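You operate a simulated robot arm through the tools that you are given. There is no shell and no other tool. Be economical: measure what you need, move in short steps, check, and stop when the job is done.

You run a simulated robot arm. Do the job below in one go: nothing can be reset, and whatever is moved stays where it is left.

JOB
Put the green peg on the bench three top away on the bench two top. Put the blue filter on the bench three top away on the top of the side table. Put the round lens labelled "20 cm" from the counter top on top of the brown magnet case and the round lens labelled "10 cm" on the top of the side table. Take the black cloth and put it on the dark mat. Stack the tin marked "WAX" from the counter top on top of the tin labelled "caps". Take the weight from the counter top and put it on top of the mirror case. Any order will do. Set down upright: blue filter, round lens.

Only the result counts: the job must be done as asked and must still hold three seconds after the hand-in. Knocking over, shifting, dropping, spilling or breaking anything else fails it. Lids that push on must go on centred and level and be pressed home; caps that screw on are set level and turned clockwise until they are tight. Flat cloth is picked up by pressing the open fingertips on it (5 to 10 N) and closing them slowly along it; thin cloth reads only 2 to 8 mm in the jaws.

ROBOT AND FRAMES
A 7-joint arm with a two-finger parallel gripper on a trunk, on a base that drives. Base frame: it is fixed to the floor where the robot stands at the start and does not move with it; the origin is under the middle of the robot, x ahead of it, y to its left, z up; the surface under the hand at the start is at about z = 0.8. Readings come in m, rad, newtons and seconds.
Its first joint turns from -2.897 to 2.897 rad. Places, roughly: bench two top [4.3, -0.3, 0.8]; black cloth (15x8x5 cm) [10.9, -0.2, 0.9]; blue filter (3x5x6 cm) [1.6, -0.3, 0.8]; blue tin, grey tin, yellow tin [10.75, 0, 1]; dark mat (38x23 cm) [9.24, -2.52, 0.8]; green peg (2x2x4 cm) [0.5, -0.1, 0.8]; magnet case [11, -0.75, 1]; mirror case [11, -1.5, 1]; round lens [11, -0.25, 1]; top of the side table [9, 0.6, 0.8]; weight [11, -2, 0.75]. Payload 3.43 kg.
Tool frame: the origin (TCP) lies between the finger pads and is the grasp point; the fingertips stand 0.03 m ahead of it; z points along the fingers, y is the line along which they close. Largest opening 0.094 m; finger width 0.028, thickness 0.01; the body of the gripper, 0.05 by 0.096 m, starts 0.055 m behind the TCP.
Orientation is that of the tool frame in the base frame, as a unit quaternion [w, x, y, z]. With the fingers straight down and closing along the base's y, the tool's x points along the base's -x, its y along +y and its z along -z.

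CONTROLS
- The arm moves only by the tool arm_command. Its argument "deltas" is a list of rows, each a list of 3 entries, a list of its own where there are three numbers: the turn, a rotation vector about the tool's x, y, z in rad, then the shift along the tool's x, y, z in m, then the gripper command, from -1 (shut) to 1 (fully open), values between in proportion. In form: [[[ax, ay, az], [dx, dy, dz], claw], ...]. A call has 1 to 12 rows; each row is the pose to reach, as a shift and turn from the pose commanded when the call began, along the tool's axes at that moment. A row lasts 0.2 s, in which the tool goes at most 0.05 m and 0.15 rad; a call with a longer step from one row to the next is refused whole, and so is a gripper value outside its range. Where a pose cannot be reached the arm comes as near as it can. A force on the tool above 40 N (or 10 N above the force at the start of the call, whichever is more), or a blocked arm, ends the call early, and 0.2 s more pass. Each finger travels about 0.045 m/s and halts on what it meets, pressing with about 34 N; the grip force reading is that of the motor and also rises with nothing between the fingers. The clock runs only during rows and for 0.2 s after the last one: add rows that repeat a pose to give the fingers time. It gives the time, the measured TCP pose, the force on the tool (base axes), the opening and the grip force at its end, in the units of the frame above (readings bear some noise), with the torque about the TCP (base axes, N m) and any sound that the robot's microphone picked up.
- Cameras (640 x 400 px; columns grow to the right, rows downward): "scene" is now at [0.016, 0.1821, 1.3898]; the picture's right is [-0.54, -0.84, 0.00], its down [-0.47, 0.30, -0.83] and it looks along [0.70, -0.45, -0.56] (base axes); focal length 248 px, centre (320, 200). "wrist" rides on the gripper at [0.076, 0.014, -0.103] in the tool frame; the picture's right is [-0.18, 0.98, 0.00], its down [-0.75, -0.14, -0.64] and it looks along [-0.63, -0.12, 0.77] (tool axes); focal length 243 px, centre (320, 200).
- capture(camera): a new picture of that camera. The clock stands still meanwhile.
- steer(legs): drives the robot by 1 to 6 legs, each [ahead, turn to the left] in m and rad, along the robot's own axes; the way and the turn of a leg run together, so that a leg with both is an arc; at most 1.5 m and 3.142 rad a leg. The arm and the cameras ride along, it lands a little off, and it stops where it bumps. It gives what a move gives.
- head_to(pan, tilt): turns the head with the scene camera to pan (to the left, within 2.094 rad either way) and tilt (down, from -0.506 to 1.204), counted from straight ahead of the robot. It gives what a move gives.
- pixel_to_xyz(camera, pixels): there is no depth. For up to 12 entries [column, row, z] of the newest picture of that camera ("zoom" is the newest enlarged one), the place [x, y] in the base frame at which the ray of that pixel passes the height z, good to about 0.003 m. The clock stands still meanwhile.
- close_up(camera, box): a new picture of the part [left, top, right, bottom] of that camera's present view, enlarged. The clock stands still meanwhile.
- finish_job(): hands the job in; it is judged then, once.

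Work in short steps. Measure before you move; look again where a grasp or a placing could have gone wrong, and mend it. You have 138 turns and 154 pictures in all, those below and enlarged ones among them. Open the gripper and draw the arm clear of the work before you hand the job in, unless the task says otherwise; then end with one line.

The tools are called as a command line: name --argument value ..., lists and objects as JSON in quotes. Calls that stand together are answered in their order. arm_command: Moves the arm, as the interface text tells. Its arguments: {"type":"object","properties":{"deltas":{"type":"array"}},"required":["deltas"]} The other tools are called the same way: steer (legs) drives the base; head_to (pan, tilt) turns the head that bears the scene camera; capture (camera) takes a picture; pixel_to_xyz (camera, pixels) gives the place at which the rays of pixels pass given heights; close_up (camera, box) takes an enlarged picture of a part of a camera's view; finish_job () hands the job in.

At the start:

```text
time_s: 0.0
eef_pos: [0.6713, -0.0028, 1.0167]
tool_rot: [0.0, -0.004, 1.0, 0.0]
contact_force: [-0.5, 0.1, 0.2]
wrist_torque: [0.04, 0.01, -0.02]
finger_gap: 0.0941
grip_force: 0.1
robot x, y, heading: [-0.0014, -0.0063, -0.001]
head pan, tilt: [-0.574, 0.595]
```

scene: 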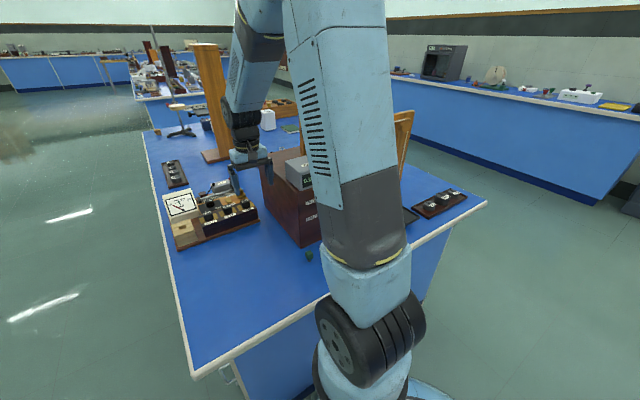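
wrist: 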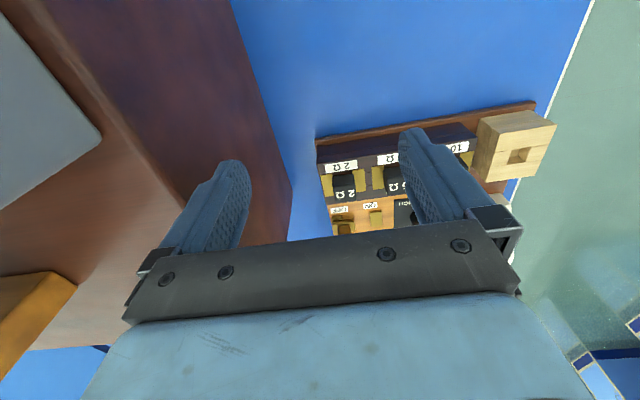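

The scene shows a green thing near (310,255), probably the peg. I zoom in and also locate it on the table plane.

close_up --camera "scene" --box '[140, 80, 500, 305]'

pixel_to_xyz --camera "scene" --pixels '[[310, 260, 0.8], [196, 376, 0.8], [485, 203, 0.8], [145, 133, 0.8], [300, 247, 0.8], [322, 240, 0.8], [258, 222, 0.8]]'

```text
1.78 times, centred on (320, 192) of scene
```

zoom: 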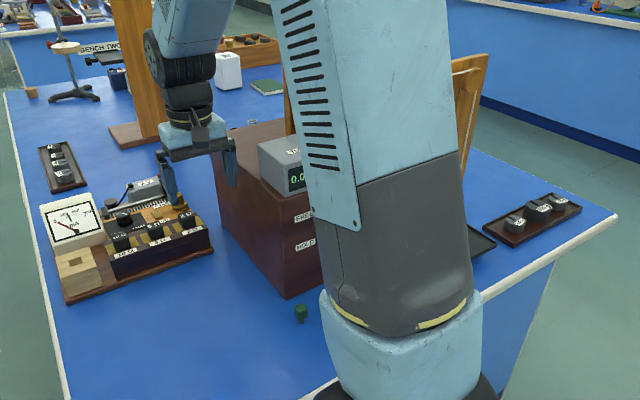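

```text
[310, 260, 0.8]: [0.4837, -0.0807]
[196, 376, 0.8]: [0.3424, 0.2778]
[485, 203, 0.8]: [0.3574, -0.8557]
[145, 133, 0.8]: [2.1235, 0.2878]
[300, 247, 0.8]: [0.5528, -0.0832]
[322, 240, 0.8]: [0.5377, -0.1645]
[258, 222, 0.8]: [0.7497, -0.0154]
```

The peg stands at about (0.484,-0.08), too close to the robot. I raise the hand, then back off 0.2 m.

arm_command --deltas '[[[0, 0, 0], [0, 0, -0.05], 1], [[0, 0, 0], [0, 0, -0.1], 1], [[0, 0, 0], [0, 0, -0.13], 1]]'

steer --legs '[[-0.2, 0]]'

capture --camera "wrist"

capture --camera "scene"

```text
time_s: 0.8
eef_pos: [0.6718, -0.0011, 1.1492]
tool_rot: [-0.001, -0.004, 1.0, -0.001]
contact_force: [0.2, 0.2, -0.5]
wrist_torque: [0.0, 0.01, 0.02]
finger_gap: 0.0941
grip_force: 0.1
robot x, y, heading: [-0.0005, -0.0063, -0.001]
head pan, tilt: [-0.574, 0.595]
```

```text
time_s: 2.4
eef_pos: [0.4714, -0.0017, 1.1469]
tool_rot: [0.001, -0.002, 1.0, 0.0]
contact_force: [-0.8, 0.6, -0.4]
wrist_torque: [-0.02, 0.03, -0.03]
finger_gap: 0.0941
grip_force: 0.0
robot x, y, heading: [-0.1967, -0.0067, 0.0]
head pan, tilt: [-0.574, 0.595]
```

```text
150 pictures are left
```

wrist: 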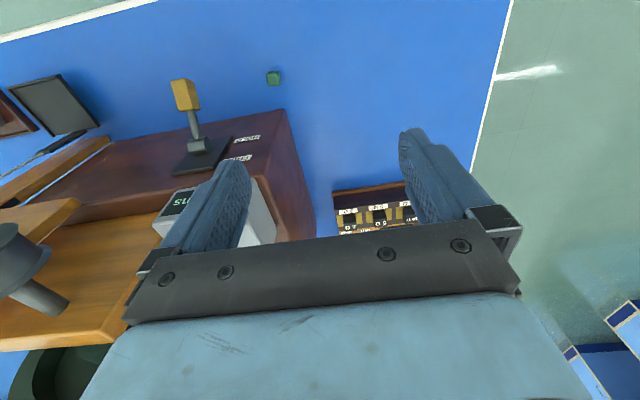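

```text
149 pictures are left
```

scene: 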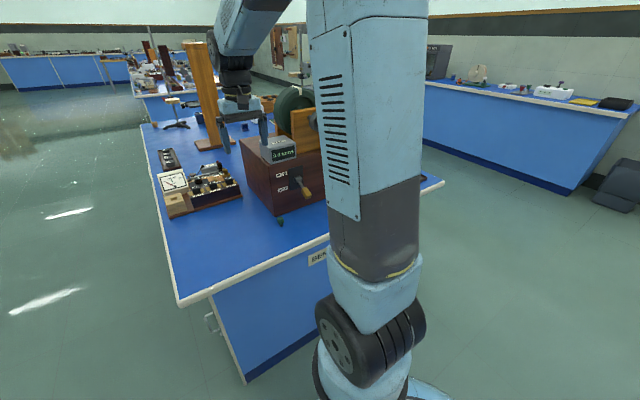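

The peg is at wrist (273,78), and a lever sits on the cabinet nearby at (183,95). I zoom in on both views.

close_up --camera "scene" --box '[210, 100, 370, 240]'

pixel_to_xyz --camera "wrist" --pixels '[[273, 78, 0.84], [273, 78, 0.82], [183, 95, 1.0], [183, 95, 0.9], [286, 110, 0.95], [315, 215, 0.95], [205, 155, 0.95]]'

pixel_to_xyz --camera "scene" --pixels '[[280, 224, 0.8], [280, 218, 0.84], [277, 216, 0.8], [240, 175, 0.8], [274, 178, 0.95], [308, 194, 0.95], [308, 194, 0.9]]'

```text
2.86 times, centred on (290, 170) of scene
```

zoom: 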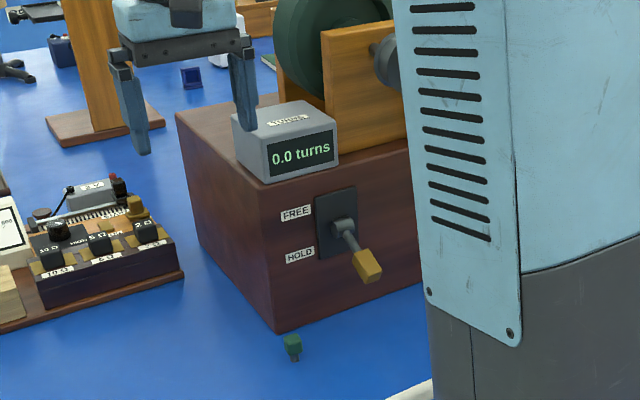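

```text
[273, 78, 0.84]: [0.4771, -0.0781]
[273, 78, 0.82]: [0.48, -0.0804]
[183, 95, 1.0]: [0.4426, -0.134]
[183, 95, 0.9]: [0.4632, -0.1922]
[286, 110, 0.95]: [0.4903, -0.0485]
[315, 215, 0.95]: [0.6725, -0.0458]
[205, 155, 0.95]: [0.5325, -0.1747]
```

```text
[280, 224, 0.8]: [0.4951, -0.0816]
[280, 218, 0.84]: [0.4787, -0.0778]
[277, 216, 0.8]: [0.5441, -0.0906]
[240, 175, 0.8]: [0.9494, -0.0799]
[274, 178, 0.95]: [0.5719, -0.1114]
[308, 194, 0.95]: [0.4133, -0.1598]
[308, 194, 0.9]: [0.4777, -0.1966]
```

The lever is on the cabinet's front face with its tip at about (0.46,-0.19,0.90), and the peg is mushroom-shaped at (0.479,-0.079). I half close the gripper, move over the peg and descend part way.

arm_command --deltas '[[[0, 0, 0], [-0.004, -0.04, 0], 0.2], [[0, 0, 0], [-0.0075, -0.0775, 0], 0.2], [[0, 0, 0], [-0.0075, -0.0775, 0.05], 0.2], [[0, 0, 0], [-0.0075, -0.0775, 0.1], 0.2], [[0, 0, 0], [-0.0075, -0.0775, 0.15], 0.2], [[0, 0, 0], [-0.0075, -0.0775, 0.2], 0.2], [[0, 0, 0], [-0.0075, -0.0775, 0.24], 0.2]]'

capture --camera "wrist"

close_up --camera "scene" --box '[210, 100, 370, 240]'

```text
time_s: 4.0
eef_pos: [0.4801, -0.082, 0.9102]
tool_rot: [0.0, -0.003, 1.0, 0.0]
contact_force: [-0.3, 0.8, -0.1]
wrist_torque: [0.0, 0.0, 0.03]
finger_gap: 0.0561
grip_force: 0.1
robot x, y, heading: [-0.1983, -0.0043, 0.001]
head pan, tilt: [-0.574, 0.595]
```

```text
147 pictures are left
```

wrist: 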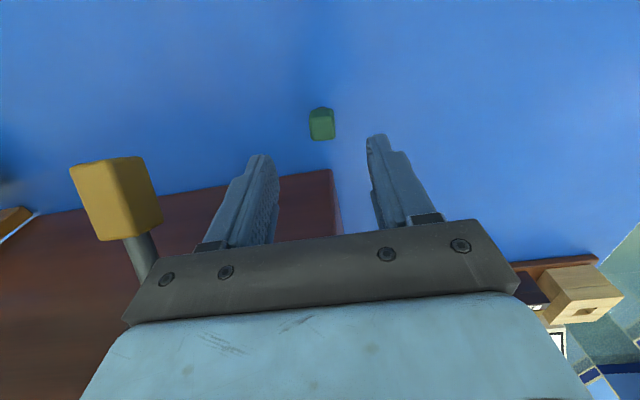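

```text
2.86 times, centred on (290, 170) of scene
```

zoom: 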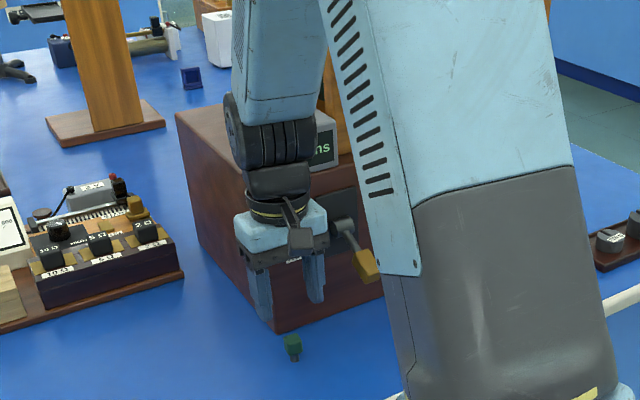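

The peg is at wrist (322,124); I check its place and the lever's clearance.

pixel_to_xyz --camera "wrist" --pixels '[[321, 116, 0.84], [322, 124, 0.83], [158, 220, 0.9], [158, 220, 0.88], [145, 160, 0.92], [333, 172, 0.8], [333, 172, 0.85]]'

pixel_to_xyz --camera "zoom" --pixels '[[293, 355, 0.8], [292, 338, 0.84], [370, 278, 0.9], [276, 330, 0.8]]'

```text
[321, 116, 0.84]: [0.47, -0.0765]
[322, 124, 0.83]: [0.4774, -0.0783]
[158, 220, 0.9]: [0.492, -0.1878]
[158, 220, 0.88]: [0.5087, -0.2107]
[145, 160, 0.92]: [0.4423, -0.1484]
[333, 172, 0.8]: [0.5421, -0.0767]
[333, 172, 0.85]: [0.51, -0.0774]
```

```text
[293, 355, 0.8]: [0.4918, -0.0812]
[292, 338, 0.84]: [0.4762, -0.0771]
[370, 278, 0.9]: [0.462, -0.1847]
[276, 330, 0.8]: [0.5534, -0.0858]
```

The peg is at about (0.48,-0.079) and the lever is clear. I lower to z 0.837 and close.

arm_command --deltas '[[[0, 0, 0], [0, 0.003, 0.04], 0.2], [[0, 0, 0], [0, 0.003, 0.073], 0.2], [[0, 0, 0], [0, 0.003, 0.073], -0.3], [[0, 0, 0], [0, 0.003, 0.073], -1], [[0, 0, 0], [0, 0.003, 0.073], -1], [[0, 0, 0], [0, 0.003, 0.073], -1]]'

capture --camera "wrist"

```text
time_s: 5.4
eef_pos: [0.4823, -0.0778, 0.8348]
tool_rot: [0.001, -0.004, 1.0, -0.001]
contact_force: [0.1, 0.4, 0.4]
wrist_torque: [0.0, 0.0, 0.01]
finger_gap: 0.0214
grip_force: 33.8
robot x, y, heading: [-0.1996, -0.0083, -0.002]
head pan, tilt: [-0.574, 0.595]
```

```text
145 pictures are left
```

wrist: 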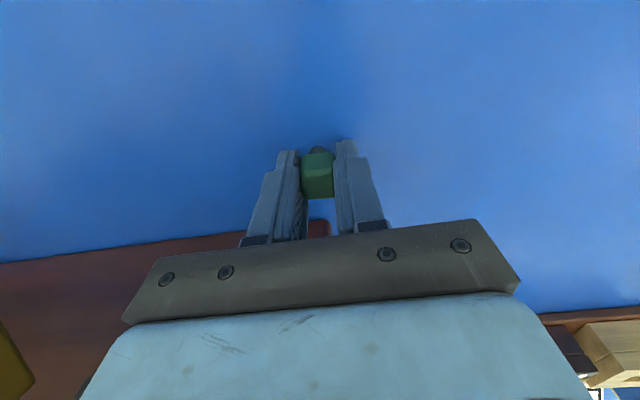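

The peg is held at 21 mm. I lift it high, back off, and look toward the left aisle for a route.

arm_command --deltas '[[[0, 0, 0], [0, 0, -0.05], -1], [[0, 0, 0], [0, 0, -0.1], -1], [[0, 0, 0], [0, 0, -0.15], -1], [[0, 0, 0], [0, 0, -0.2], -1], [[0, 0, 0], [0, 0, -0.25], -1], [[0, 0, 0], [0, 0, -0.3], -1]]'

steer --legs '[[-0.35, 0], [0, 0.85]]'

head_to --pan -0.5 --tilt 0.35

capture --camera "scene"

capture --camera "wrist"

```text
time_s: 6.8
eef_pos: [0.4808, -0.0756, 1.1358]
tool_rot: [-0.001, -0.004, 1.0, 0.0]
contact_force: [0.3, -0.7, -0.4]
wrist_torque: [0.02, 0.01, -0.02]
finger_gap: 0.0211
grip_force: 33.6
robot x, y, heading: [-0.1984, -0.0061, 0.0]
head pan, tilt: [-0.574, 0.595]
```

```text
time_s: 8.3
eef_pos: [0.2781, -0.0787, 1.1697]
tool_rot: [0.038, 0.003, 0.999, 0.002]
contact_force: [4.4, -4.7, -6.0]
wrist_torque: [0.37, 0.31, 0.01]
finger_gap: 0.0211
grip_force: 33.6
robot x, y, heading: [-0.3038, 0.0045, -0.047]
head pan, tilt: [-0.574, 0.595]
stopped in leg 1: the robot was blocked; the commanded pose is now the measured one
```

```text
time_s: 9.1
eef_pos: [0.2986, -0.072, 1.1686]
tool_rot: [0.034, -0.003, 0.999, -0.001]
contact_force: [-0.2, 0.9, -0.1]
wrist_torque: [-0.07, -0.05, 0.03]
finger_gap: 0.0211
grip_force: 34.2
robot x, y, heading: [-0.3033, 0.0068, -0.033]
head pan, tilt: [-0.499, 0.351]
```

```text
144 pictures are left
```

scene: 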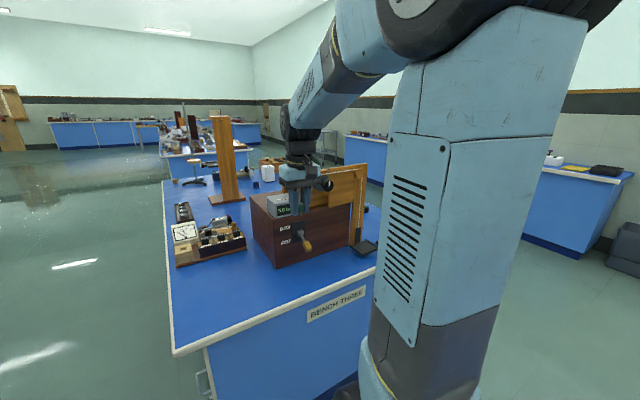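

```text
143 pictures are left
```

wrist: 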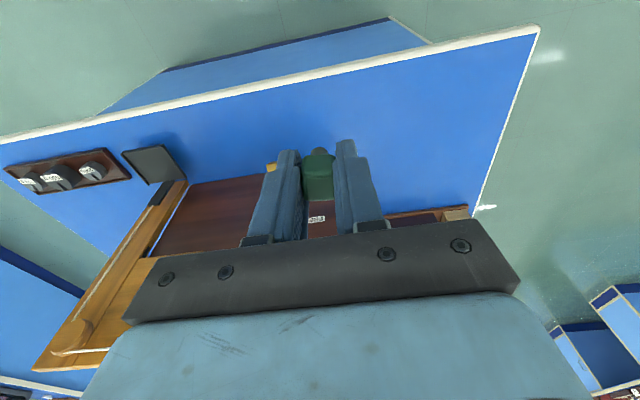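

The base bumped something behind at x≈-0.3. I look around behind to both sides.

head_to --pan 2.05 --tilt 0.6

capture --camera "scene"

head_to --pan -2.05 --tilt 0.6

capture --camera "scene"

head_to --pan 0.9 --tilt 0.5

capture --camera "scene"

```text
time_s: 11.4
eef_pos: [0.2976, -0.0726, 1.1678]
tool_rot: [0.033, -0.003, 0.999, 0.0]
contact_force: [0.1, 0.6, -0.2]
wrist_torque: [-0.01, -0.02, 0.02]
finger_gap: 0.0209
grip_force: 34.2
robot x, y, heading: [-0.3028, 0.0067, -0.039]
head pan, tilt: [2.051, 0.6]
```

```text
142 pictures are left
```

scene: 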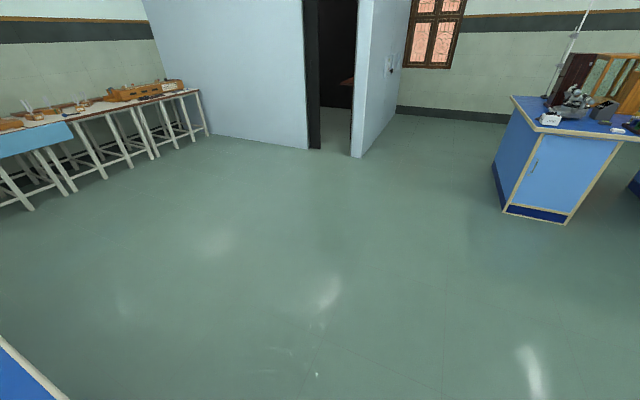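

```text
time_s: 14.7
eef_pos: [0.298, -0.0722, 1.1692]
tool_rot: [0.034, -0.003, 0.999, -0.001]
contact_force: [-0.3, 0.2, 0.9]
wrist_torque: [0.0, -0.01, -0.05]
finger_gap: 0.0211
grip_force: 33.8
robot x, y, heading: [-0.302, 0.006, -0.033]
head pan, tilt: [-2.051, 0.6]
```

```text
141 pictures are left
```

scene: 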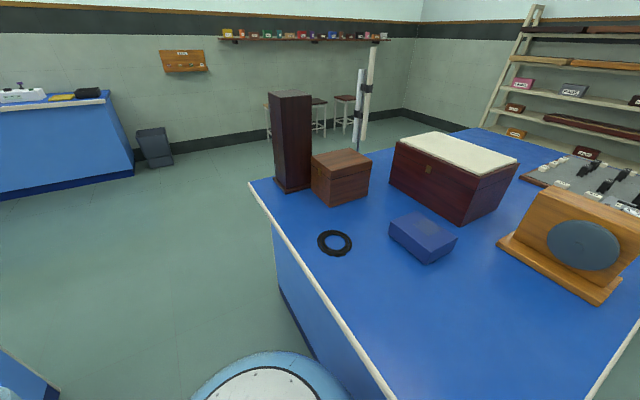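

```text
time_s: 17.3
eef_pos: [0.2991, -0.0723, 1.168]
tool_rot: [0.033, -0.003, 0.999, 0.0]
contact_force: [0.0, 0.2, -0.2]
wrist_torque: [-0.03, 0.01, 0.01]
finger_gap: 0.0209
grip_force: 33.6
robot x, y, heading: [-0.3007, 0.0064, -0.032]
head pan, tilt: [0.901, 0.499]
```

```text
140 pictures are left
```

scene: 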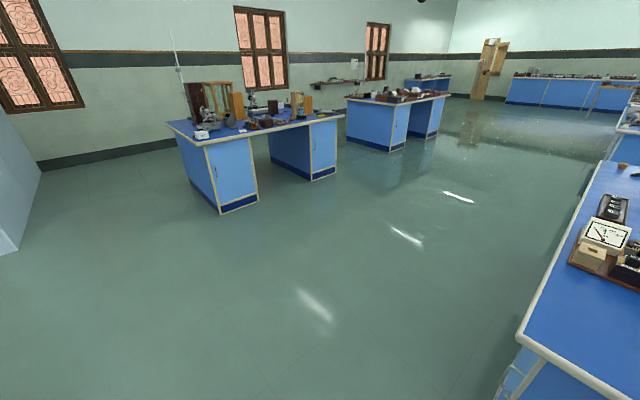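

There is a bench behind, and the floor to the left is clear. I drive out left, then along bench three's left side toward the aisle before bench two.

steer --legs '[[0.15, 0], [0, 1.603], [1.1, 0], [0, -1.571], [1.5, 0], [1.35, 0]]'

head_to --pan -0.9 --tilt 0.45

capture --camera "scene"

head_to --pan 0.3 --tilt 0.4

capture --camera "scene"

```text
time_s: 21.6
eef_pos: [0.1801, 0.4989, 1.1692]
tool_rot: [0.029, -0.523, 0.852, 0.017]
contact_force: [0.5, -1.1, -0.9]
wrist_torque: [0.03, 0.02, -0.02]
finger_gap: 0.0211
grip_force: 33.8
robot x, y, heading: [-0.1042, -0.0334, 1.101]
head pan, tilt: [0.901, 0.499]
stopped in leg 2: the robot was blocked; the commanded pose is now the measured one
```

```text
time_s: 23.4
eef_pos: [0.1803, 0.5006, 1.1681]
tool_rot: [0.029, -0.524, 0.851, 0.017]
contact_force: [0.4, -0.3, 0.5]
wrist_torque: [0.0, 0.02, -0.01]
finger_gap: 0.0209
grip_force: 34.0
robot x, y, heading: [-0.104, -0.0335, 1.104]
head pan, tilt: [-0.901, 0.45]
```

```text
139 pictures are left
```

scene: 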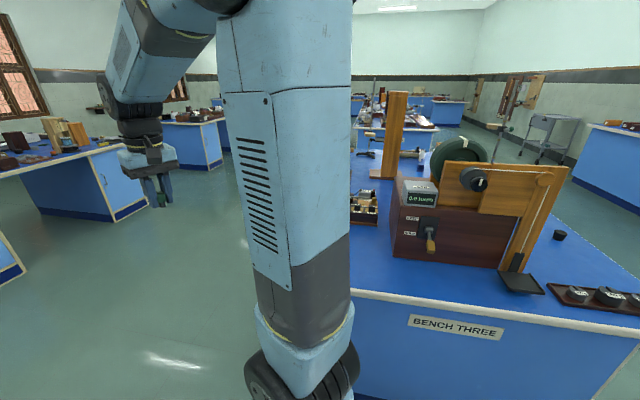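

```text
time_s: 24.8
eef_pos: [0.1802, 0.501, 1.1684]
tool_rot: [0.028, -0.524, 0.851, 0.016]
contact_force: [0.2, -0.2, -0.1]
wrist_torque: [-0.03, 0.01, -0.01]
finger_gap: 0.021
grip_force: 34.3
robot x, y, heading: [-0.1055, -0.0375, 1.11]
head pan, tilt: [0.3, 0.4]
```

```text
138 pictures are left
```

scene: 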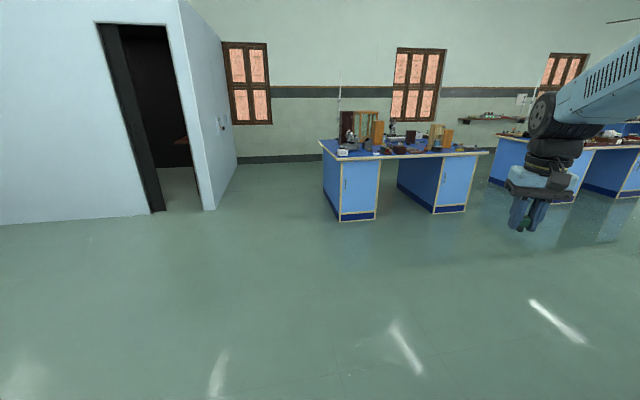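

The turn was blocked. I look down on both sides of the base for the contact.

head_to --pan -0.9 --tilt 1.2

capture --camera "scene"

head_to --pan 2.09 --tilt 1.2

capture --camera "scene"

head_to --pan -2.09 --tilt 1.2

capture --camera "scene"

```text
time_s: 26.2
eef_pos: [0.181, 0.5004, 1.1681]
tool_rot: [0.029, -0.524, 0.851, 0.017]
contact_force: [1.1, 0.0, 0.1]
wrist_torque: [-0.04, 0.01, -0.02]
finger_gap: 0.021
grip_force: 34.2
robot x, y, heading: [-0.1043, -0.0365, 1.112]
head pan, tilt: [-0.901, 1.201]
```

```text
137 pictures are left
```

scene: 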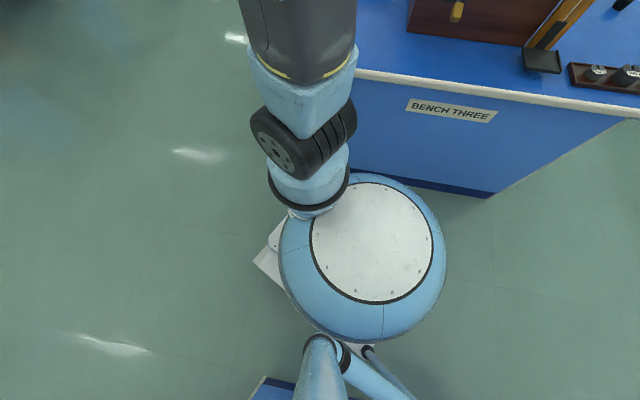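

```text
time_s: 28.8
eef_pos: [0.18, 0.4992, 1.1686]
tool_rot: [0.029, -0.524, 0.851, 0.016]
contact_force: [1.2, -0.3, -0.9]
wrist_torque: [0.01, 0.01, 0.02]
finger_gap: 0.021
grip_force: 34.1
robot x, y, heading: [-0.1039, -0.0383, 1.103]
head pan, tilt: [2.089, 1.201]
```

```text
136 pictures are left
```

scene: 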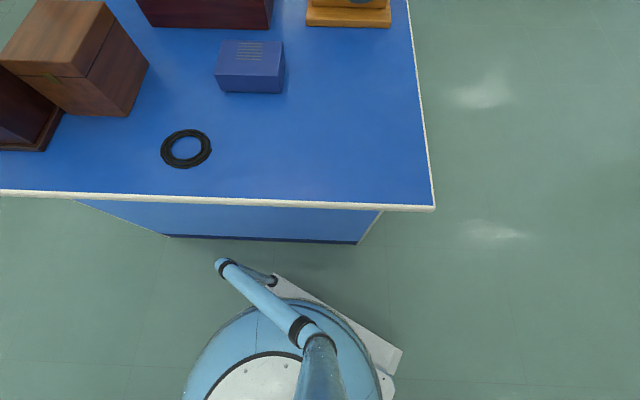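

```text
time_s: 32.2
eef_pos: [0.1796, 0.5004, 1.1673]
tool_rot: [0.029, -0.524, 0.851, 0.017]
contact_force: [0.2, -0.8, -0.9]
wrist_torque: [-0.02, 0.04, -0.02]
finger_gap: 0.0211
grip_force: 33.4
robot x, y, heading: [-0.1051, -0.0359, 1.106]
head pan, tilt: [-2.089, 1.201]
```

```text
135 pictures are left
```

scene: 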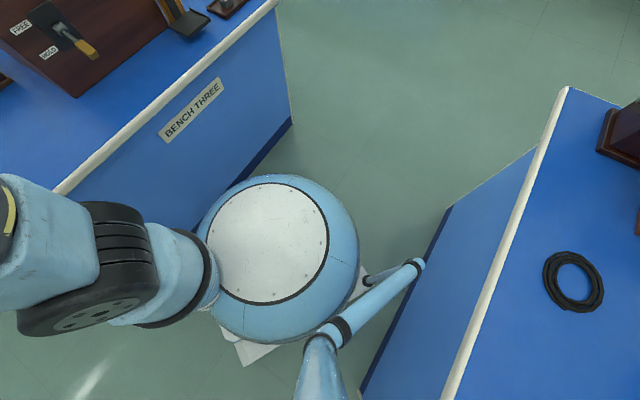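

The round body, the white plate and the strut are visible. I measure the geometry in the newest picture.

pixel_to_xyz --camera "scene" --pixels '[[270, 243, 0.4], [270, 243, 0.3], [358, 250, 0.3], [205, 215, 0.3], [292, 122, 0.0], [450, 208, 0.0], [360, 392, 0.0], [420, 262, 0.3], [420, 262, 0.5], [243, 362, 0.05], [280, 180, 0.3], [365, 275, 0.1]]'

```text
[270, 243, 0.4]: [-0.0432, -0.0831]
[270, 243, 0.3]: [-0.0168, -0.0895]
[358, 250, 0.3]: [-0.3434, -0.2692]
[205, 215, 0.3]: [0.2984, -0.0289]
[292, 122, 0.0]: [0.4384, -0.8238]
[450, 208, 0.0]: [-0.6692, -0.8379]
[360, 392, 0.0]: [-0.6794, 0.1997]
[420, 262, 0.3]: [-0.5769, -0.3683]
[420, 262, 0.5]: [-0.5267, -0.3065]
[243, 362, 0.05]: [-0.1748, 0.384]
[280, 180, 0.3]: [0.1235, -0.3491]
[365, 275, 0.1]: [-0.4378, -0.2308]
```

I find no obvious contact, as the plate and strut have clearance to both benches. I try a small further turn to see.

steer --legs '[[0, 0.2]]'

```text
time_s: 33.4
eef_pos: [0.0695, 0.5488, 1.1672]
tool_rot: [0.027, -0.605, 0.796, 0.019]
contact_force: [0.9, -0.1, -0.1]
wrist_torque: [-0.01, -0.01, -0.01]
finger_gap: 0.0211
grip_force: 34.0
robot x, y, heading: [-0.0929, -0.0335, 1.308]
head pan, tilt: [-2.089, 1.201]
```

That turned freely. I finish the turn and drive out of the gap.

steer --legs '[[0, 0.3], [1.2, 0]]'

head_to --pan -0.8 --tilt 0.45

capture --camera "scene"

```text
time_s: 40.6
eef_pos: [-0.1343, 1.7703, 1.169]
tool_rot: [-0.024, 0.71, -0.703, -0.023]
contact_force: [0.7, 0.1, 0.4]
wrist_torque: [-0.01, 0.0, 0.0]
finger_gap: 0.0211
grip_force: 33.8
robot x, y, heading: [-0.1247, 1.1659, 1.59]
head pan, tilt: [-2.089, 1.201]
```

```text
time_s: 42.1
eef_pos: [-0.1332, 1.771, 1.1698]
tool_rot: [-0.024, 0.711, -0.703, -0.024]
contact_force: [0.3, -0.1, 0.1]
wrist_torque: [0.02, 0.01, 0.0]
finger_gap: 0.0209
grip_force: 34.6
robot x, y, heading: [-0.1207, 1.1652, 1.588]
head pan, tilt: [-0.799, 0.45]
```

```text
134 pictures are left
```

scene: 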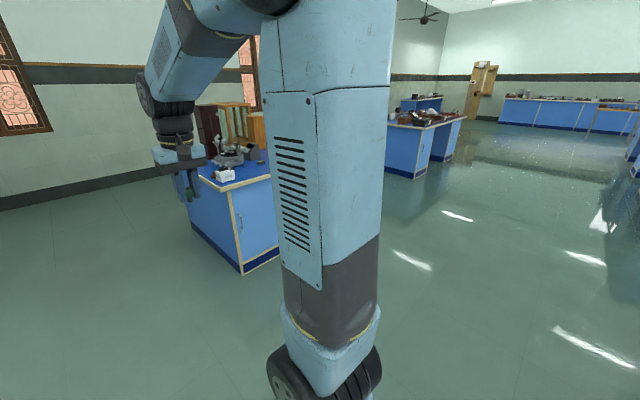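

Turn right and drive along y≈1.16 to x≈2.75, then look to the right.

steer --legs '[[0, -1.588], [1.5, 0], [1.37, 0]]'

head_to --pan -1.4 --tilt 0.5

capture --camera "scene"

head_to --pan -0.5 --tilt 0.5

capture --camera "scene"

```text
time_s: 45.5
eef_pos: [0.4251, 1.4316, 1.1707]
tool_rot: [0.032, -0.222, 0.975, 0.007]
contact_force: [0.9, 1.1, -0.5]
wrist_torque: [-0.03, 0.01, -0.03]
finger_gap: 0.0213
grip_force: 34.6
robot x, y, heading: [-0.1537, 1.2278, 0.42]
head pan, tilt: [-0.799, 0.45]
stopped in leg 1: the robot was blocked; the commanded pose is now the measured one
```

```text
time_s: 46.5
eef_pos: [0.4255, 1.4318, 1.1697]
tool_rot: [0.033, -0.221, 0.975, 0.007]
contact_force: [-1.0, -0.5, 0.1]
wrist_torque: [-0.02, -0.05, 0.02]
finger_gap: 0.0211
grip_force: 34.2
robot x, y, heading: [-0.1534, 1.2231, 0.422]
head pan, tilt: [-1.4, 0.499]
```

```text
133 pictures are left
```

scene: 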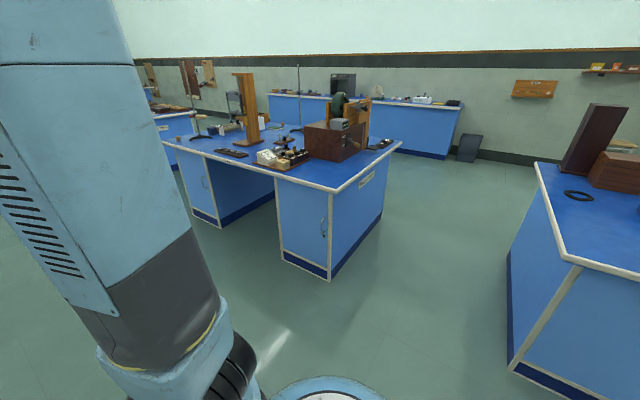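

```text
time_s: 47.7
eef_pos: [0.4241, 1.4329, 1.1697]
tool_rot: [0.032, -0.222, 0.974, 0.006]
contact_force: [0.4, -0.2, -0.3]
wrist_torque: [0.02, 0.05, -0.01]
finger_gap: 0.0209
grip_force: 33.8
robot x, y, heading: [-0.1542, 1.227, 0.42]
head pan, tilt: [-0.499, 0.499]
```

```text
132 pictures are left
```

scene: 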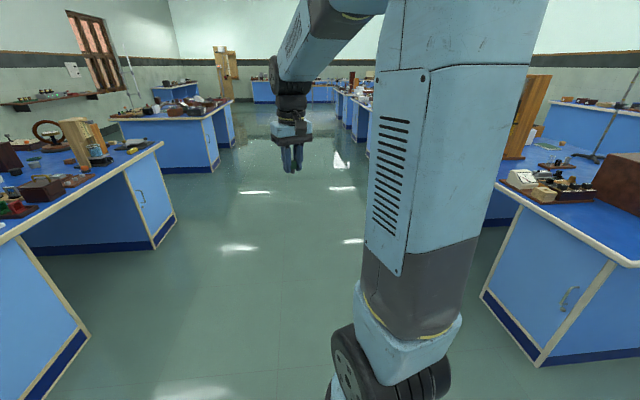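

The stop was in open space, so large turns seem to trip it. I use shorter turn legs.

steer --legs '[[0, -0.45], [1.0, 0], [1.0, 0], [0.9, 0]]'

head_to --pan -1.3 --tilt 0.5

capture --camera "scene"

```text
time_s: 63.6
eef_pos: [3.3467, 1.092, 1.1687]
tool_rot: [0.033, -0.001, 0.999, -0.001]
contact_force: [0.4, -1.2, -0.8]
wrist_torque: [0.03, 0.01, 0.01]
finger_gap: 0.0209
grip_force: 33.9
robot x, y, heading: [2.7346, 1.1542, -0.027]
head pan, tilt: [-0.499, 0.499]
```

```text
time_s: 64.8
eef_pos: [3.347, 1.091, 1.1701]
tool_rot: [0.033, -0.001, 0.999, -0.002]
contact_force: [0.6, -0.8, 0.0]
wrist_torque: [-0.04, 0.0, -0.02]
finger_gap: 0.0209
grip_force: 34.2
robot x, y, heading: [2.7353, 1.1529, -0.027]
head pan, tilt: [-1.3, 0.499]
```

```text
131 pictures are left
```

scene: 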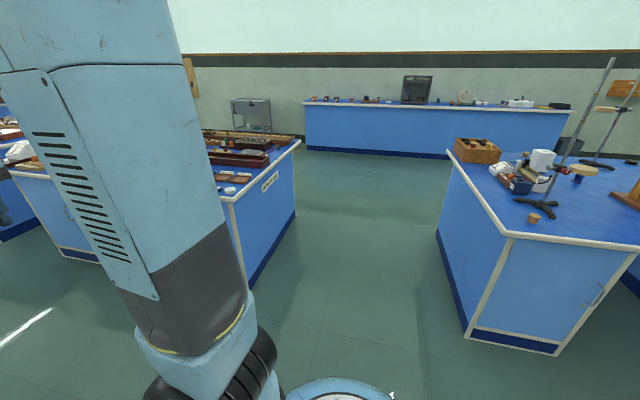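

The aisle is clear. I measure the bench edges.

pixel_to_xyz --camera "scene" --pixels '[[512, 236, 0.8], [440, 150, 0.8], [230, 199, 0.8], [299, 143, 0.8], [535, 218, 0.8]]'

close_up --camera "scene" --box '[440, 120, 640, 245]'

close_up --camera "scene" --box '[180, 100, 320, 220]'

```text
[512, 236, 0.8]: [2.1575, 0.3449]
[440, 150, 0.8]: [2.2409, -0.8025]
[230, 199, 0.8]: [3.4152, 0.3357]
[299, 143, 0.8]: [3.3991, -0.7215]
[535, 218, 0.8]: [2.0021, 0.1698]
```

```text
3.20 times, centred on (540, 182) of scene
```

zoom: 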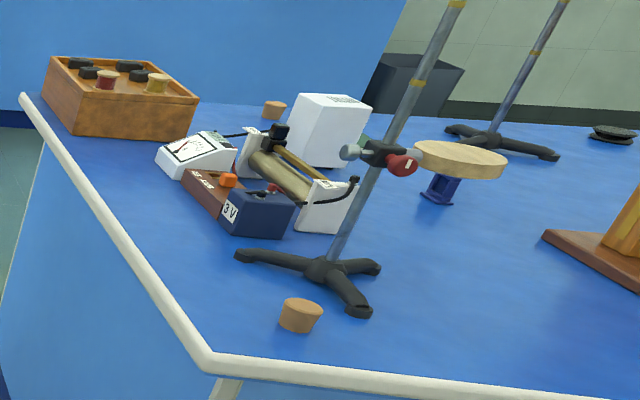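

```text
3.33 times, centred on (250, 160) of scene
```

zoom: 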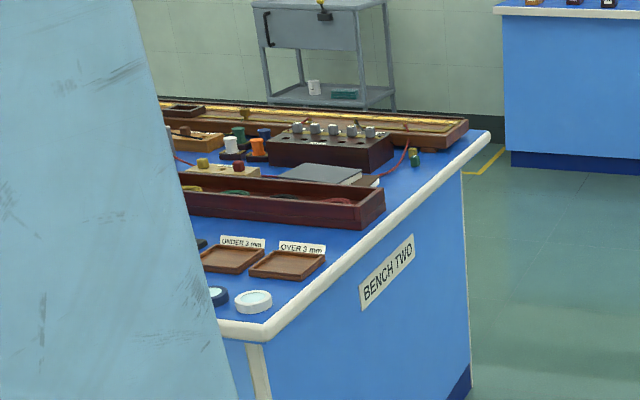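

I drive into the aisle facing -y, then turn toward bench two.

steer --legs '[[0.07, 0], [0, -0.77], [0, -0.77], [0.75, 0], [0.65, 0], [0, 0.77]]'

steer --legs '[[0, 0.77]]'

head_to --pan -0.1 --tilt 0.75

capture --camera "scene"

capture --camera "wrist"

```text
time_s: 69.4
eef_pos: [3.0153, 0.5686, 1.1693]
tool_rot: [0.028, 0.535, 0.844, -0.018]
contact_force: [-0.5, -0.4, 0.5]
wrist_torque: [0.01, 0.05, 0.0]
finger_gap: 0.0211
grip_force: 33.6
robot x, y, heading: [2.8723, 1.1797, -1.198]
head pan, tilt: [-1.3, 0.499]
stopped in leg 3: the robot was blocked; the commanded pose is now the measured one
```

```text
time_s: 72.1
eef_pos: [3.4076, 0.8496, 1.1707]
tool_rot: [0.032, 0.171, 0.985, -0.006]
contact_force: [-0.4, 0.1, 0.1]
wrist_torque: [-0.03, -0.03, -0.02]
finger_gap: 0.0209
grip_force: 34.0
robot x, y, heading: [2.8559, 1.1302, -0.41]
head pan, tilt: [-1.3, 0.499]
```

```text
time_s: 73.5
eef_pos: [3.4078, 0.8493, 1.1712]
tool_rot: [0.032, 0.17, 0.985, -0.006]
contact_force: [-0.5, -0.2, -0.4]
wrist_torque: [-0.04, -0.05, 0.0]
finger_gap: 0.0211
grip_force: 33.8
robot x, y, heading: [2.8541, 1.1304, -0.408]
head pan, tilt: [-0.099, 0.75]
```

```text
128 pictures are left
```

scene: 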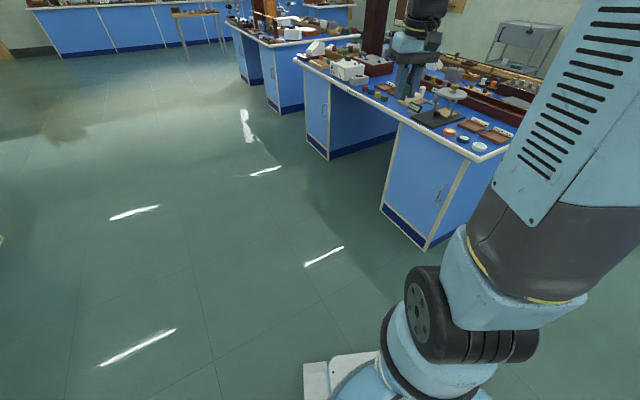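

```text
127 pictures are left
```

wrist: 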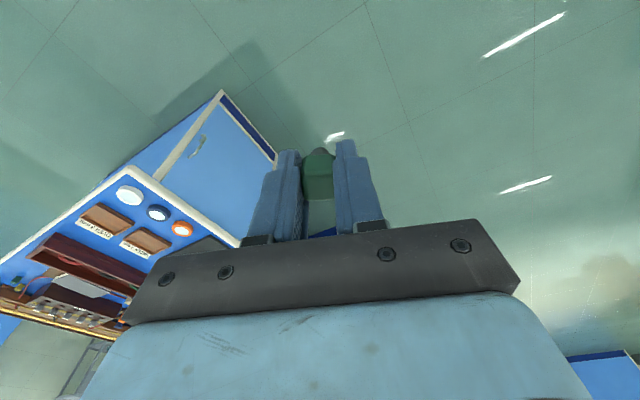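

Turning about 1.17 rad in one call seems to trip the block, so I split turns over separate calls and continue into the aisle.

steer --legs '[[0, -0.75]]'

steer --legs '[[0, -0.45], [0.7, 0], [0.7, 0]]'

steer --legs '[[0, 0.8]]'

capture --camera "scene"

```text
time_s: 76.1
eef_pos: [3.0649, 0.5433, 1.1705]
tool_rot: [0.028, 0.521, 0.853, -0.017]
contact_force: [-0.2, 0.1, 1.3]
wrist_torque: [-0.01, 0.01, 0.04]
finger_gap: 0.0209
grip_force: 33.8
robot x, y, heading: [2.9, 1.1484, -1.157]
head pan, tilt: [-0.099, 0.75]
```

```text
time_s: 85.0
eef_pos: [2.7307, -0.8679, 1.1716]
tool_rot: [0.024, 0.696, 0.717, -0.023]
contact_force: [0.4, 0.3, 0.0]
wrist_torque: [-0.02, 0.0, 0.0]
finger_gap: 0.021
grip_force: 34.3
robot x, y, heading: [2.8452, -0.2513, -1.602]
head pan, tilt: [-0.099, 0.75]
```

```text
time_s: 87.7
eef_pos: [3.2074, -0.762, 1.1716]
tool_rot: [0.032, 0.362, 0.932, -0.011]
contact_force: [0.4, 0.4, 0.4]
wrist_torque: [0.02, 0.0, 0.04]
finger_gap: 0.0208
grip_force: 34.1
robot x, y, heading: [2.8103, -0.2851, -0.807]
head pan, tilt: [-0.099, 0.75]
```

```text
126 pictures are left
```

scene: 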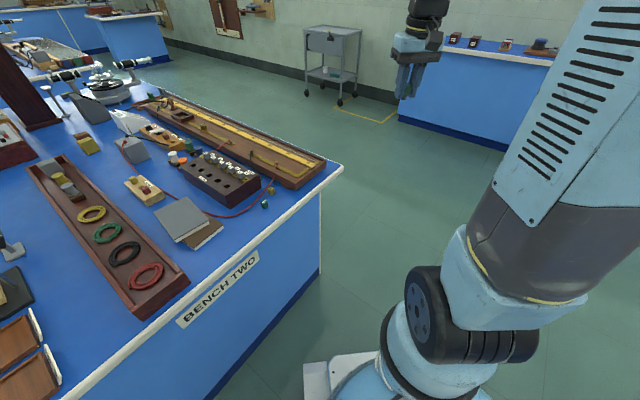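

I see free bench surface near the front edge, around (240,225). I zoom and measure.

close_up --camera "scene" --box '[110, 110, 350, 300]'

pixel_to_xyz --camera "scene" --pixels '[[215, 245, 0.8], [240, 225, 0.8], [295, 200, 0.8], [340, 167, 0.8], [160, 300, 0.8], [200, 245, 0.8]]'

```text
2.11 times, centred on (230, 205) of scene
```

zoom: 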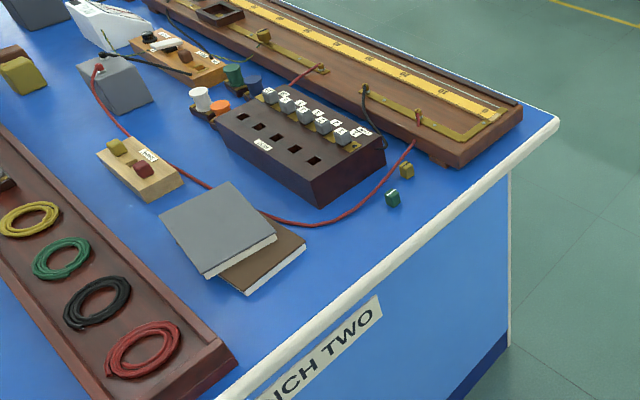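

```text
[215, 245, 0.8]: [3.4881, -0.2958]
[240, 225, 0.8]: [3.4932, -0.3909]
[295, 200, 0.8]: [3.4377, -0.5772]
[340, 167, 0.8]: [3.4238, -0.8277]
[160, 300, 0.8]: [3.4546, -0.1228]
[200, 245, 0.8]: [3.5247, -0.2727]
```

The spot (3.475,-0.42) is free. I turn toward it.

steer --legs '[[0, 0.6]]'

head_to --pan -0.2 --tilt 0.8

capture --camera "scene"

capture --camera "wrist"

```text
time_s: 90.0
eef_pos: [3.4103, -0.4507, 1.1733]
tool_rot: [0.033, 0.068, 0.997, -0.002]
contact_force: [0.1, -0.7, -0.7]
wrist_torque: [0.01, 0.02, -0.03]
finger_gap: 0.0211
grip_force: 33.6
robot x, y, heading: [2.8059, -0.3228, -0.201]
head pan, tilt: [-0.099, 0.75]
```

```text
time_s: 90.6
eef_pos: [3.4106, -0.4516, 1.1738]
tool_rot: [0.033, 0.067, 0.997, -0.003]
contact_force: [-0.3, 0.3, -0.3]
wrist_torque: [0.0, -0.05, 0.0]
finger_gap: 0.021
grip_force: 34.2
robot x, y, heading: [2.8031, -0.3182, -0.201]
head pan, tilt: [-0.201, 0.799]
```

```text
124 pictures are left
```

scene: 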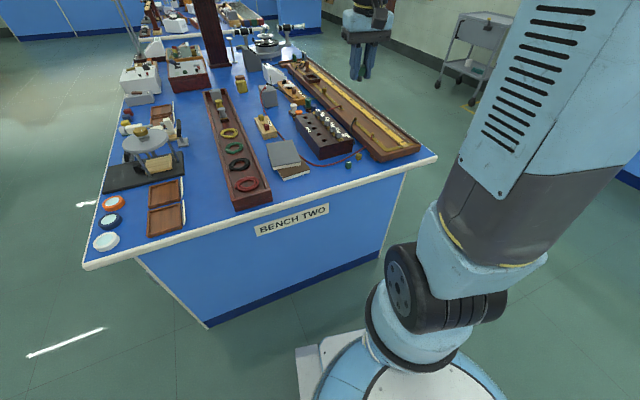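

```text
123 pictures are left
```

wrist: 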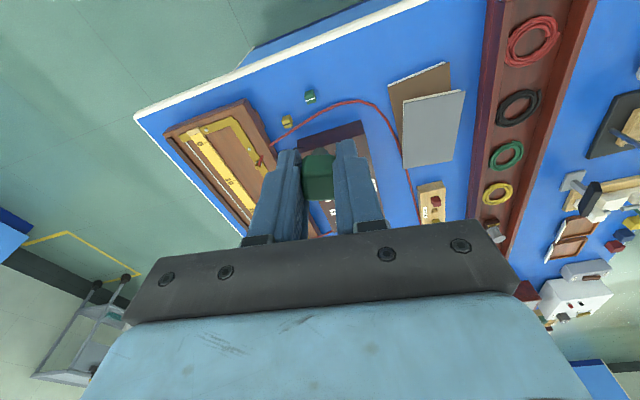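

The free strip shows at wrist (355,70). I measure it, the neighbours and the edge.

pixel_to_xyz --camera "wrist" --pixels '[[350, 75, 0.8], [310, 97, 0.81], [392, 88, 0.81], [350, 30, 0.8], [370, 103, 0.8], [286, 121, 0.81]]'

```text
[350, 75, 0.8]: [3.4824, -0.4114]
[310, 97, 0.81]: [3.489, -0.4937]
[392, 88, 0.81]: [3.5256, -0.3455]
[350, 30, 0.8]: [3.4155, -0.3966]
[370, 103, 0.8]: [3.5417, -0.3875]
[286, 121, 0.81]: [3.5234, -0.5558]
```

I straighten the tool (about 0.066 rad about its y) and move over the spot.

arm_command --deltas '[[[0, 0.033, 0], [-0.03, 0.022, 0], -1], [[0, 0.066, 0], [-0.059, 0.045, 0.004], -1], [[0, 0.066, 0], [-0.059, 0.045, 0.05], -1], [[0, 0.066, 0], [-0.059, 0.045, 0.1], -1], [[0, 0.066, 0], [-0.059, 0.045, 0.15], -1], [[0, 0.066, 0], [-0.059, 0.045, 0.2], -1]]'

capture --camera "wrist"

```text
time_s: 92.0
eef_pos: [3.4863, -0.4173, 0.976]
tool_rot: [0.001, 0.068, 0.998, -0.001]
contact_force: [-0.5, 0.8, -0.3]
wrist_torque: [0.0, -0.04, 0.0]
finger_gap: 0.0211
grip_force: 34.0
robot x, y, heading: [2.804, -0.3234, -0.206]
head pan, tilt: [-0.201, 0.799]
```

```text
122 pictures are left
```

wrist: 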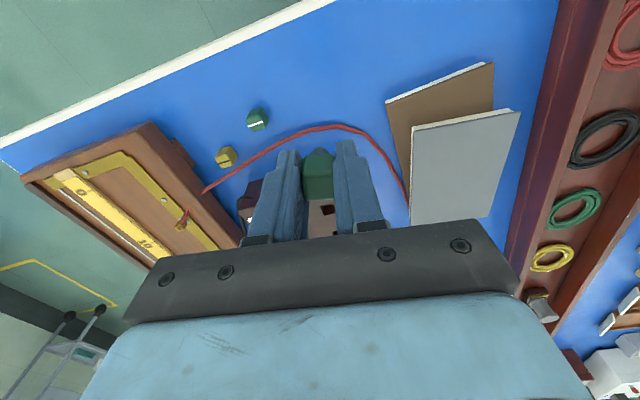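

I shift back 2 cm toward the edge, away from the wire, and lower to z 0.837.

arm_command --deltas '[[[0, 0, 0], [0.02, 0, 0.05], -1], [[0, 0, 0], [0.02, 0, 0.1], -1], [[0, 0, 0], [0.02, 0, 0.125], -1], [[0, 0, 0], [0.02, 0, 0.138], -1]]'

capture --camera "wrist"

```text
refused: row 1 steps farther than a row can; nothing moved
```

```text
121 pictures are left
```

wrist: 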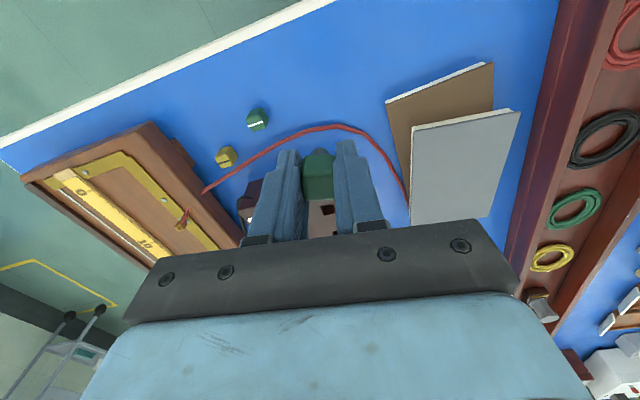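

The first row was too long a step; I repeat it in smaller rows.

arm_command --deltas '[[[0, 0, 0], [0.02, 0, 0.03], -1], [[0, 0, 0], [0.02, 0, 0.075], -1], [[0, 0, 0], [0.02, 0, 0.115], -1], [[0, 0, 0], [0.02, 0, 0.138], -1]]'

capture --camera "wrist"

```text
time_s: 93.0
eef_pos: [3.4673, -0.4115, 0.8413]
tool_rot: [0.0, 0.068, 0.998, 0.0]
contact_force: [-0.7, 0.0, -0.3]
wrist_torque: [-0.03, 0.0, 0.02]
finger_gap: 0.0207
grip_force: 34.0
robot x, y, heading: [2.8075, -0.3244, -0.207]
head pan, tilt: [-0.201, 0.799]
```

```text
120 pictures are left
```

wrist: 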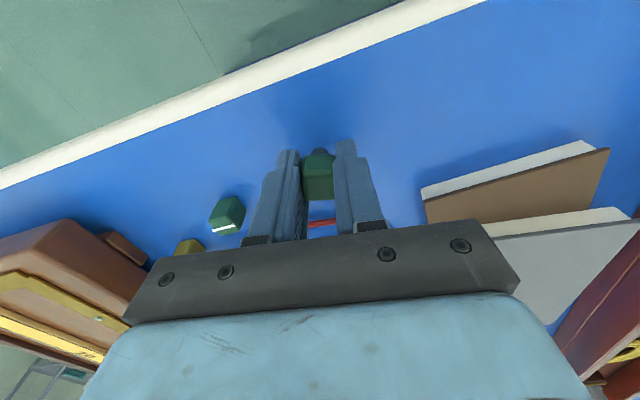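

Nothing is touched so far; I lower slightly until contact at z≈0.835.

arm_command --deltas '[[[0, 0, 0], [0, 0, 0.004], -1], [[0, 0, 0], [0, 0, 0.007], -1], [[0, 0, 0], [0, 0, 0.007], -1]]'

```text
time_s: 93.8
eef_pos: [3.4695, -0.4139, 0.8342]
tool_rot: [0.002, 0.067, 0.998, -0.001]
contact_force: [-4.7, 3.6, 36.5]
wrist_torque: [0.13, 0.19, -0.02]
finger_gap: 0.021
grip_force: 34.2
robot x, y, heading: [2.8079, -0.3232, -0.204]
head pan, tilt: [-0.201, 0.799]
```

The peg is in contact with the bench. I ease up 2 mm, open to about 45 mm and withdraw.

arm_command --deltas '[[[0, 0, 0], [0, 0, -0.003], -1], [[0, 0, 0], [0, 0, -0.003], -0.3], [[0, 0, 0], [0, 0, -0.003], -0.1], [[0, 0, 0], [0, 0, -0.003], -0.1], [[0, 0, 0], [0, 0, -0.04], -0.1], [[0, 0, 0], [0, 0, -0.09], -0.1], [[0, 0, 0], [0, 0, -0.14], 0], [[0, 0, 0], [0, 0, -0.19], 1], [[0, 0, 0], [0, 0, -0.24], 1], [[0, 0, 0], [0, 0, -0.29], 1], [[0, 0, 0], [0, 0, -0.33], 1]]'

capture --camera "wrist"

```text
time_s: 96.2
eef_pos: [3.4687, -0.4132, 1.1647]
tool_rot: [0.0, 0.068, 0.998, 0.0]
contact_force: [0.6, 0.4, -0.1]
wrist_torque: [0.01, 0.02, 0.01]
finger_gap: 0.0943
grip_force: 0.1
robot x, y, heading: [2.8071, -0.3246, -0.207]
head pan, tilt: [-0.201, 0.799]
```

```text
119 pictures are left
```

wrist: 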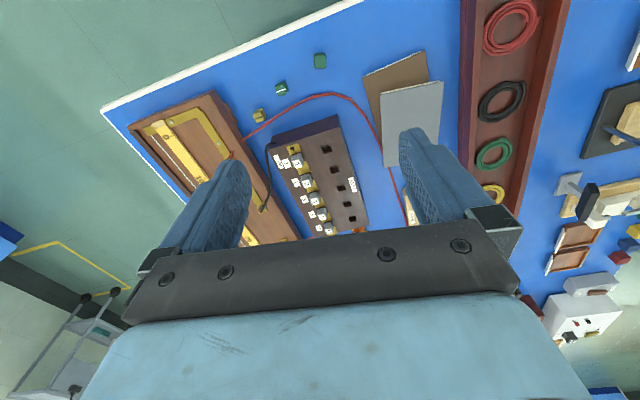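

The peg stands free at wrist (320,60). Now I turn right in the aisle to see bench three's far end for the blue filter.

steer --legs '[[0, -1.0]]'

steer --legs '[[0, -0.36]]'

head_to --pan -1.5 --tilt 0.6

capture --camera "scene"

```text
time_s: 99.8
eef_pos: [3.0878, -0.9371, 1.1648]
tool_rot: [-0.001, 0.538, 0.843, -0.001]
contact_force: [0.9, 0.0, -0.1]
wrist_torque: [-0.04, 0.02, -0.01]
finger_gap: 0.094
grip_force: 0.0
robot x, y, heading: [2.8654, -0.3066, -1.222]
head pan, tilt: [-0.201, 0.799]
stopped in leg 1: the robot was blocked; the commanded pose is now the measured one
```

```text
time_s: 101.4
eef_pos: [2.8548, -0.9724, 1.1647]
tool_rot: [0.0, 0.678, 0.735, 0.0]
contact_force: [0.0, -0.4, -0.1]
wrist_torque: [-0.02, -0.01, -0.04]
finger_gap: 0.0942
grip_force: 0.0
robot x, y, heading: [2.89, -0.307, -1.569]
head pan, tilt: [-0.201, 0.799]
```

```text
time_s: 102.8
eef_pos: [2.8555, -0.9733, 1.1651]
tool_rot: [0.0, 0.678, 0.735, 0.0]
contact_force: [0.1, 0.2, -0.3]
wrist_torque: [0.0, 0.02, 0.05]
finger_gap: 0.0939
grip_force: 0.2
robot x, y, heading: [2.8926, -0.3082, -1.571]
head pan, tilt: [-1.499, 0.6]
```

```text
118 pictures are left
```

scene: 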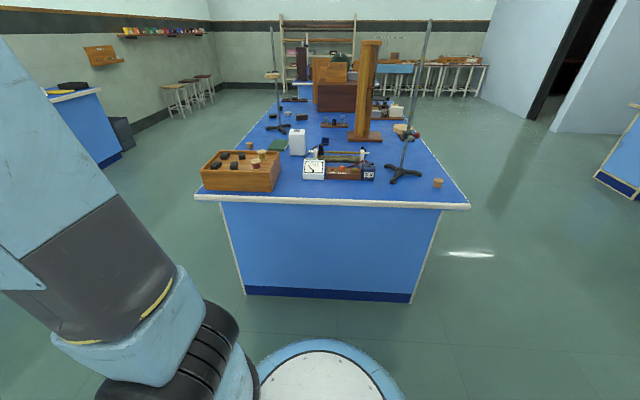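

I zoom on the bench top.

close_up --camera "scene" --box '[220, 85, 460, 205]'

pixel_to_xyz --camera "scene" --pixels '[[405, 175, 0.8], [280, 128, 0.8], [297, 153, 0.8], [325, 143, 0.8], [360, 140, 0.8], [335, 125, 0.8], [470, 207, 0.8], [195, 197, 0.8], [315, 178, 0.8], [390, 140, 0.8]]'

```text
2.67 times, centred on (340, 145) of scene
```

zoom: 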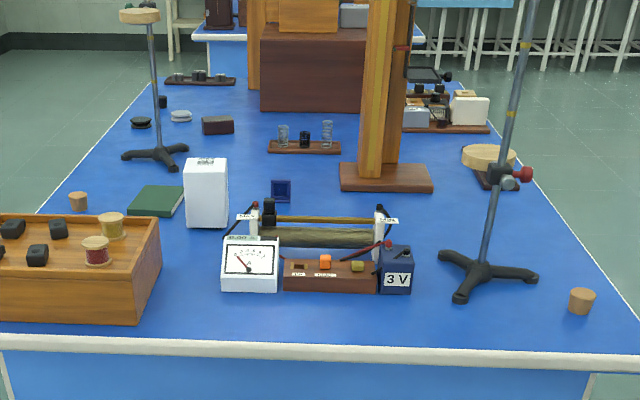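

```text
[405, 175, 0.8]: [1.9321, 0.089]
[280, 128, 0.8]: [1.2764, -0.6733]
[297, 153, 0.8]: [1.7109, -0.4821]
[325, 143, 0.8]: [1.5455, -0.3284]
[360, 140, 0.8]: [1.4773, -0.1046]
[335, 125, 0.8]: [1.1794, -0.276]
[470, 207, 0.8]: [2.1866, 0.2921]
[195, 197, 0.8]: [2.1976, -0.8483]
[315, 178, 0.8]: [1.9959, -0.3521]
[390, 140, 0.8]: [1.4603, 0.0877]
```

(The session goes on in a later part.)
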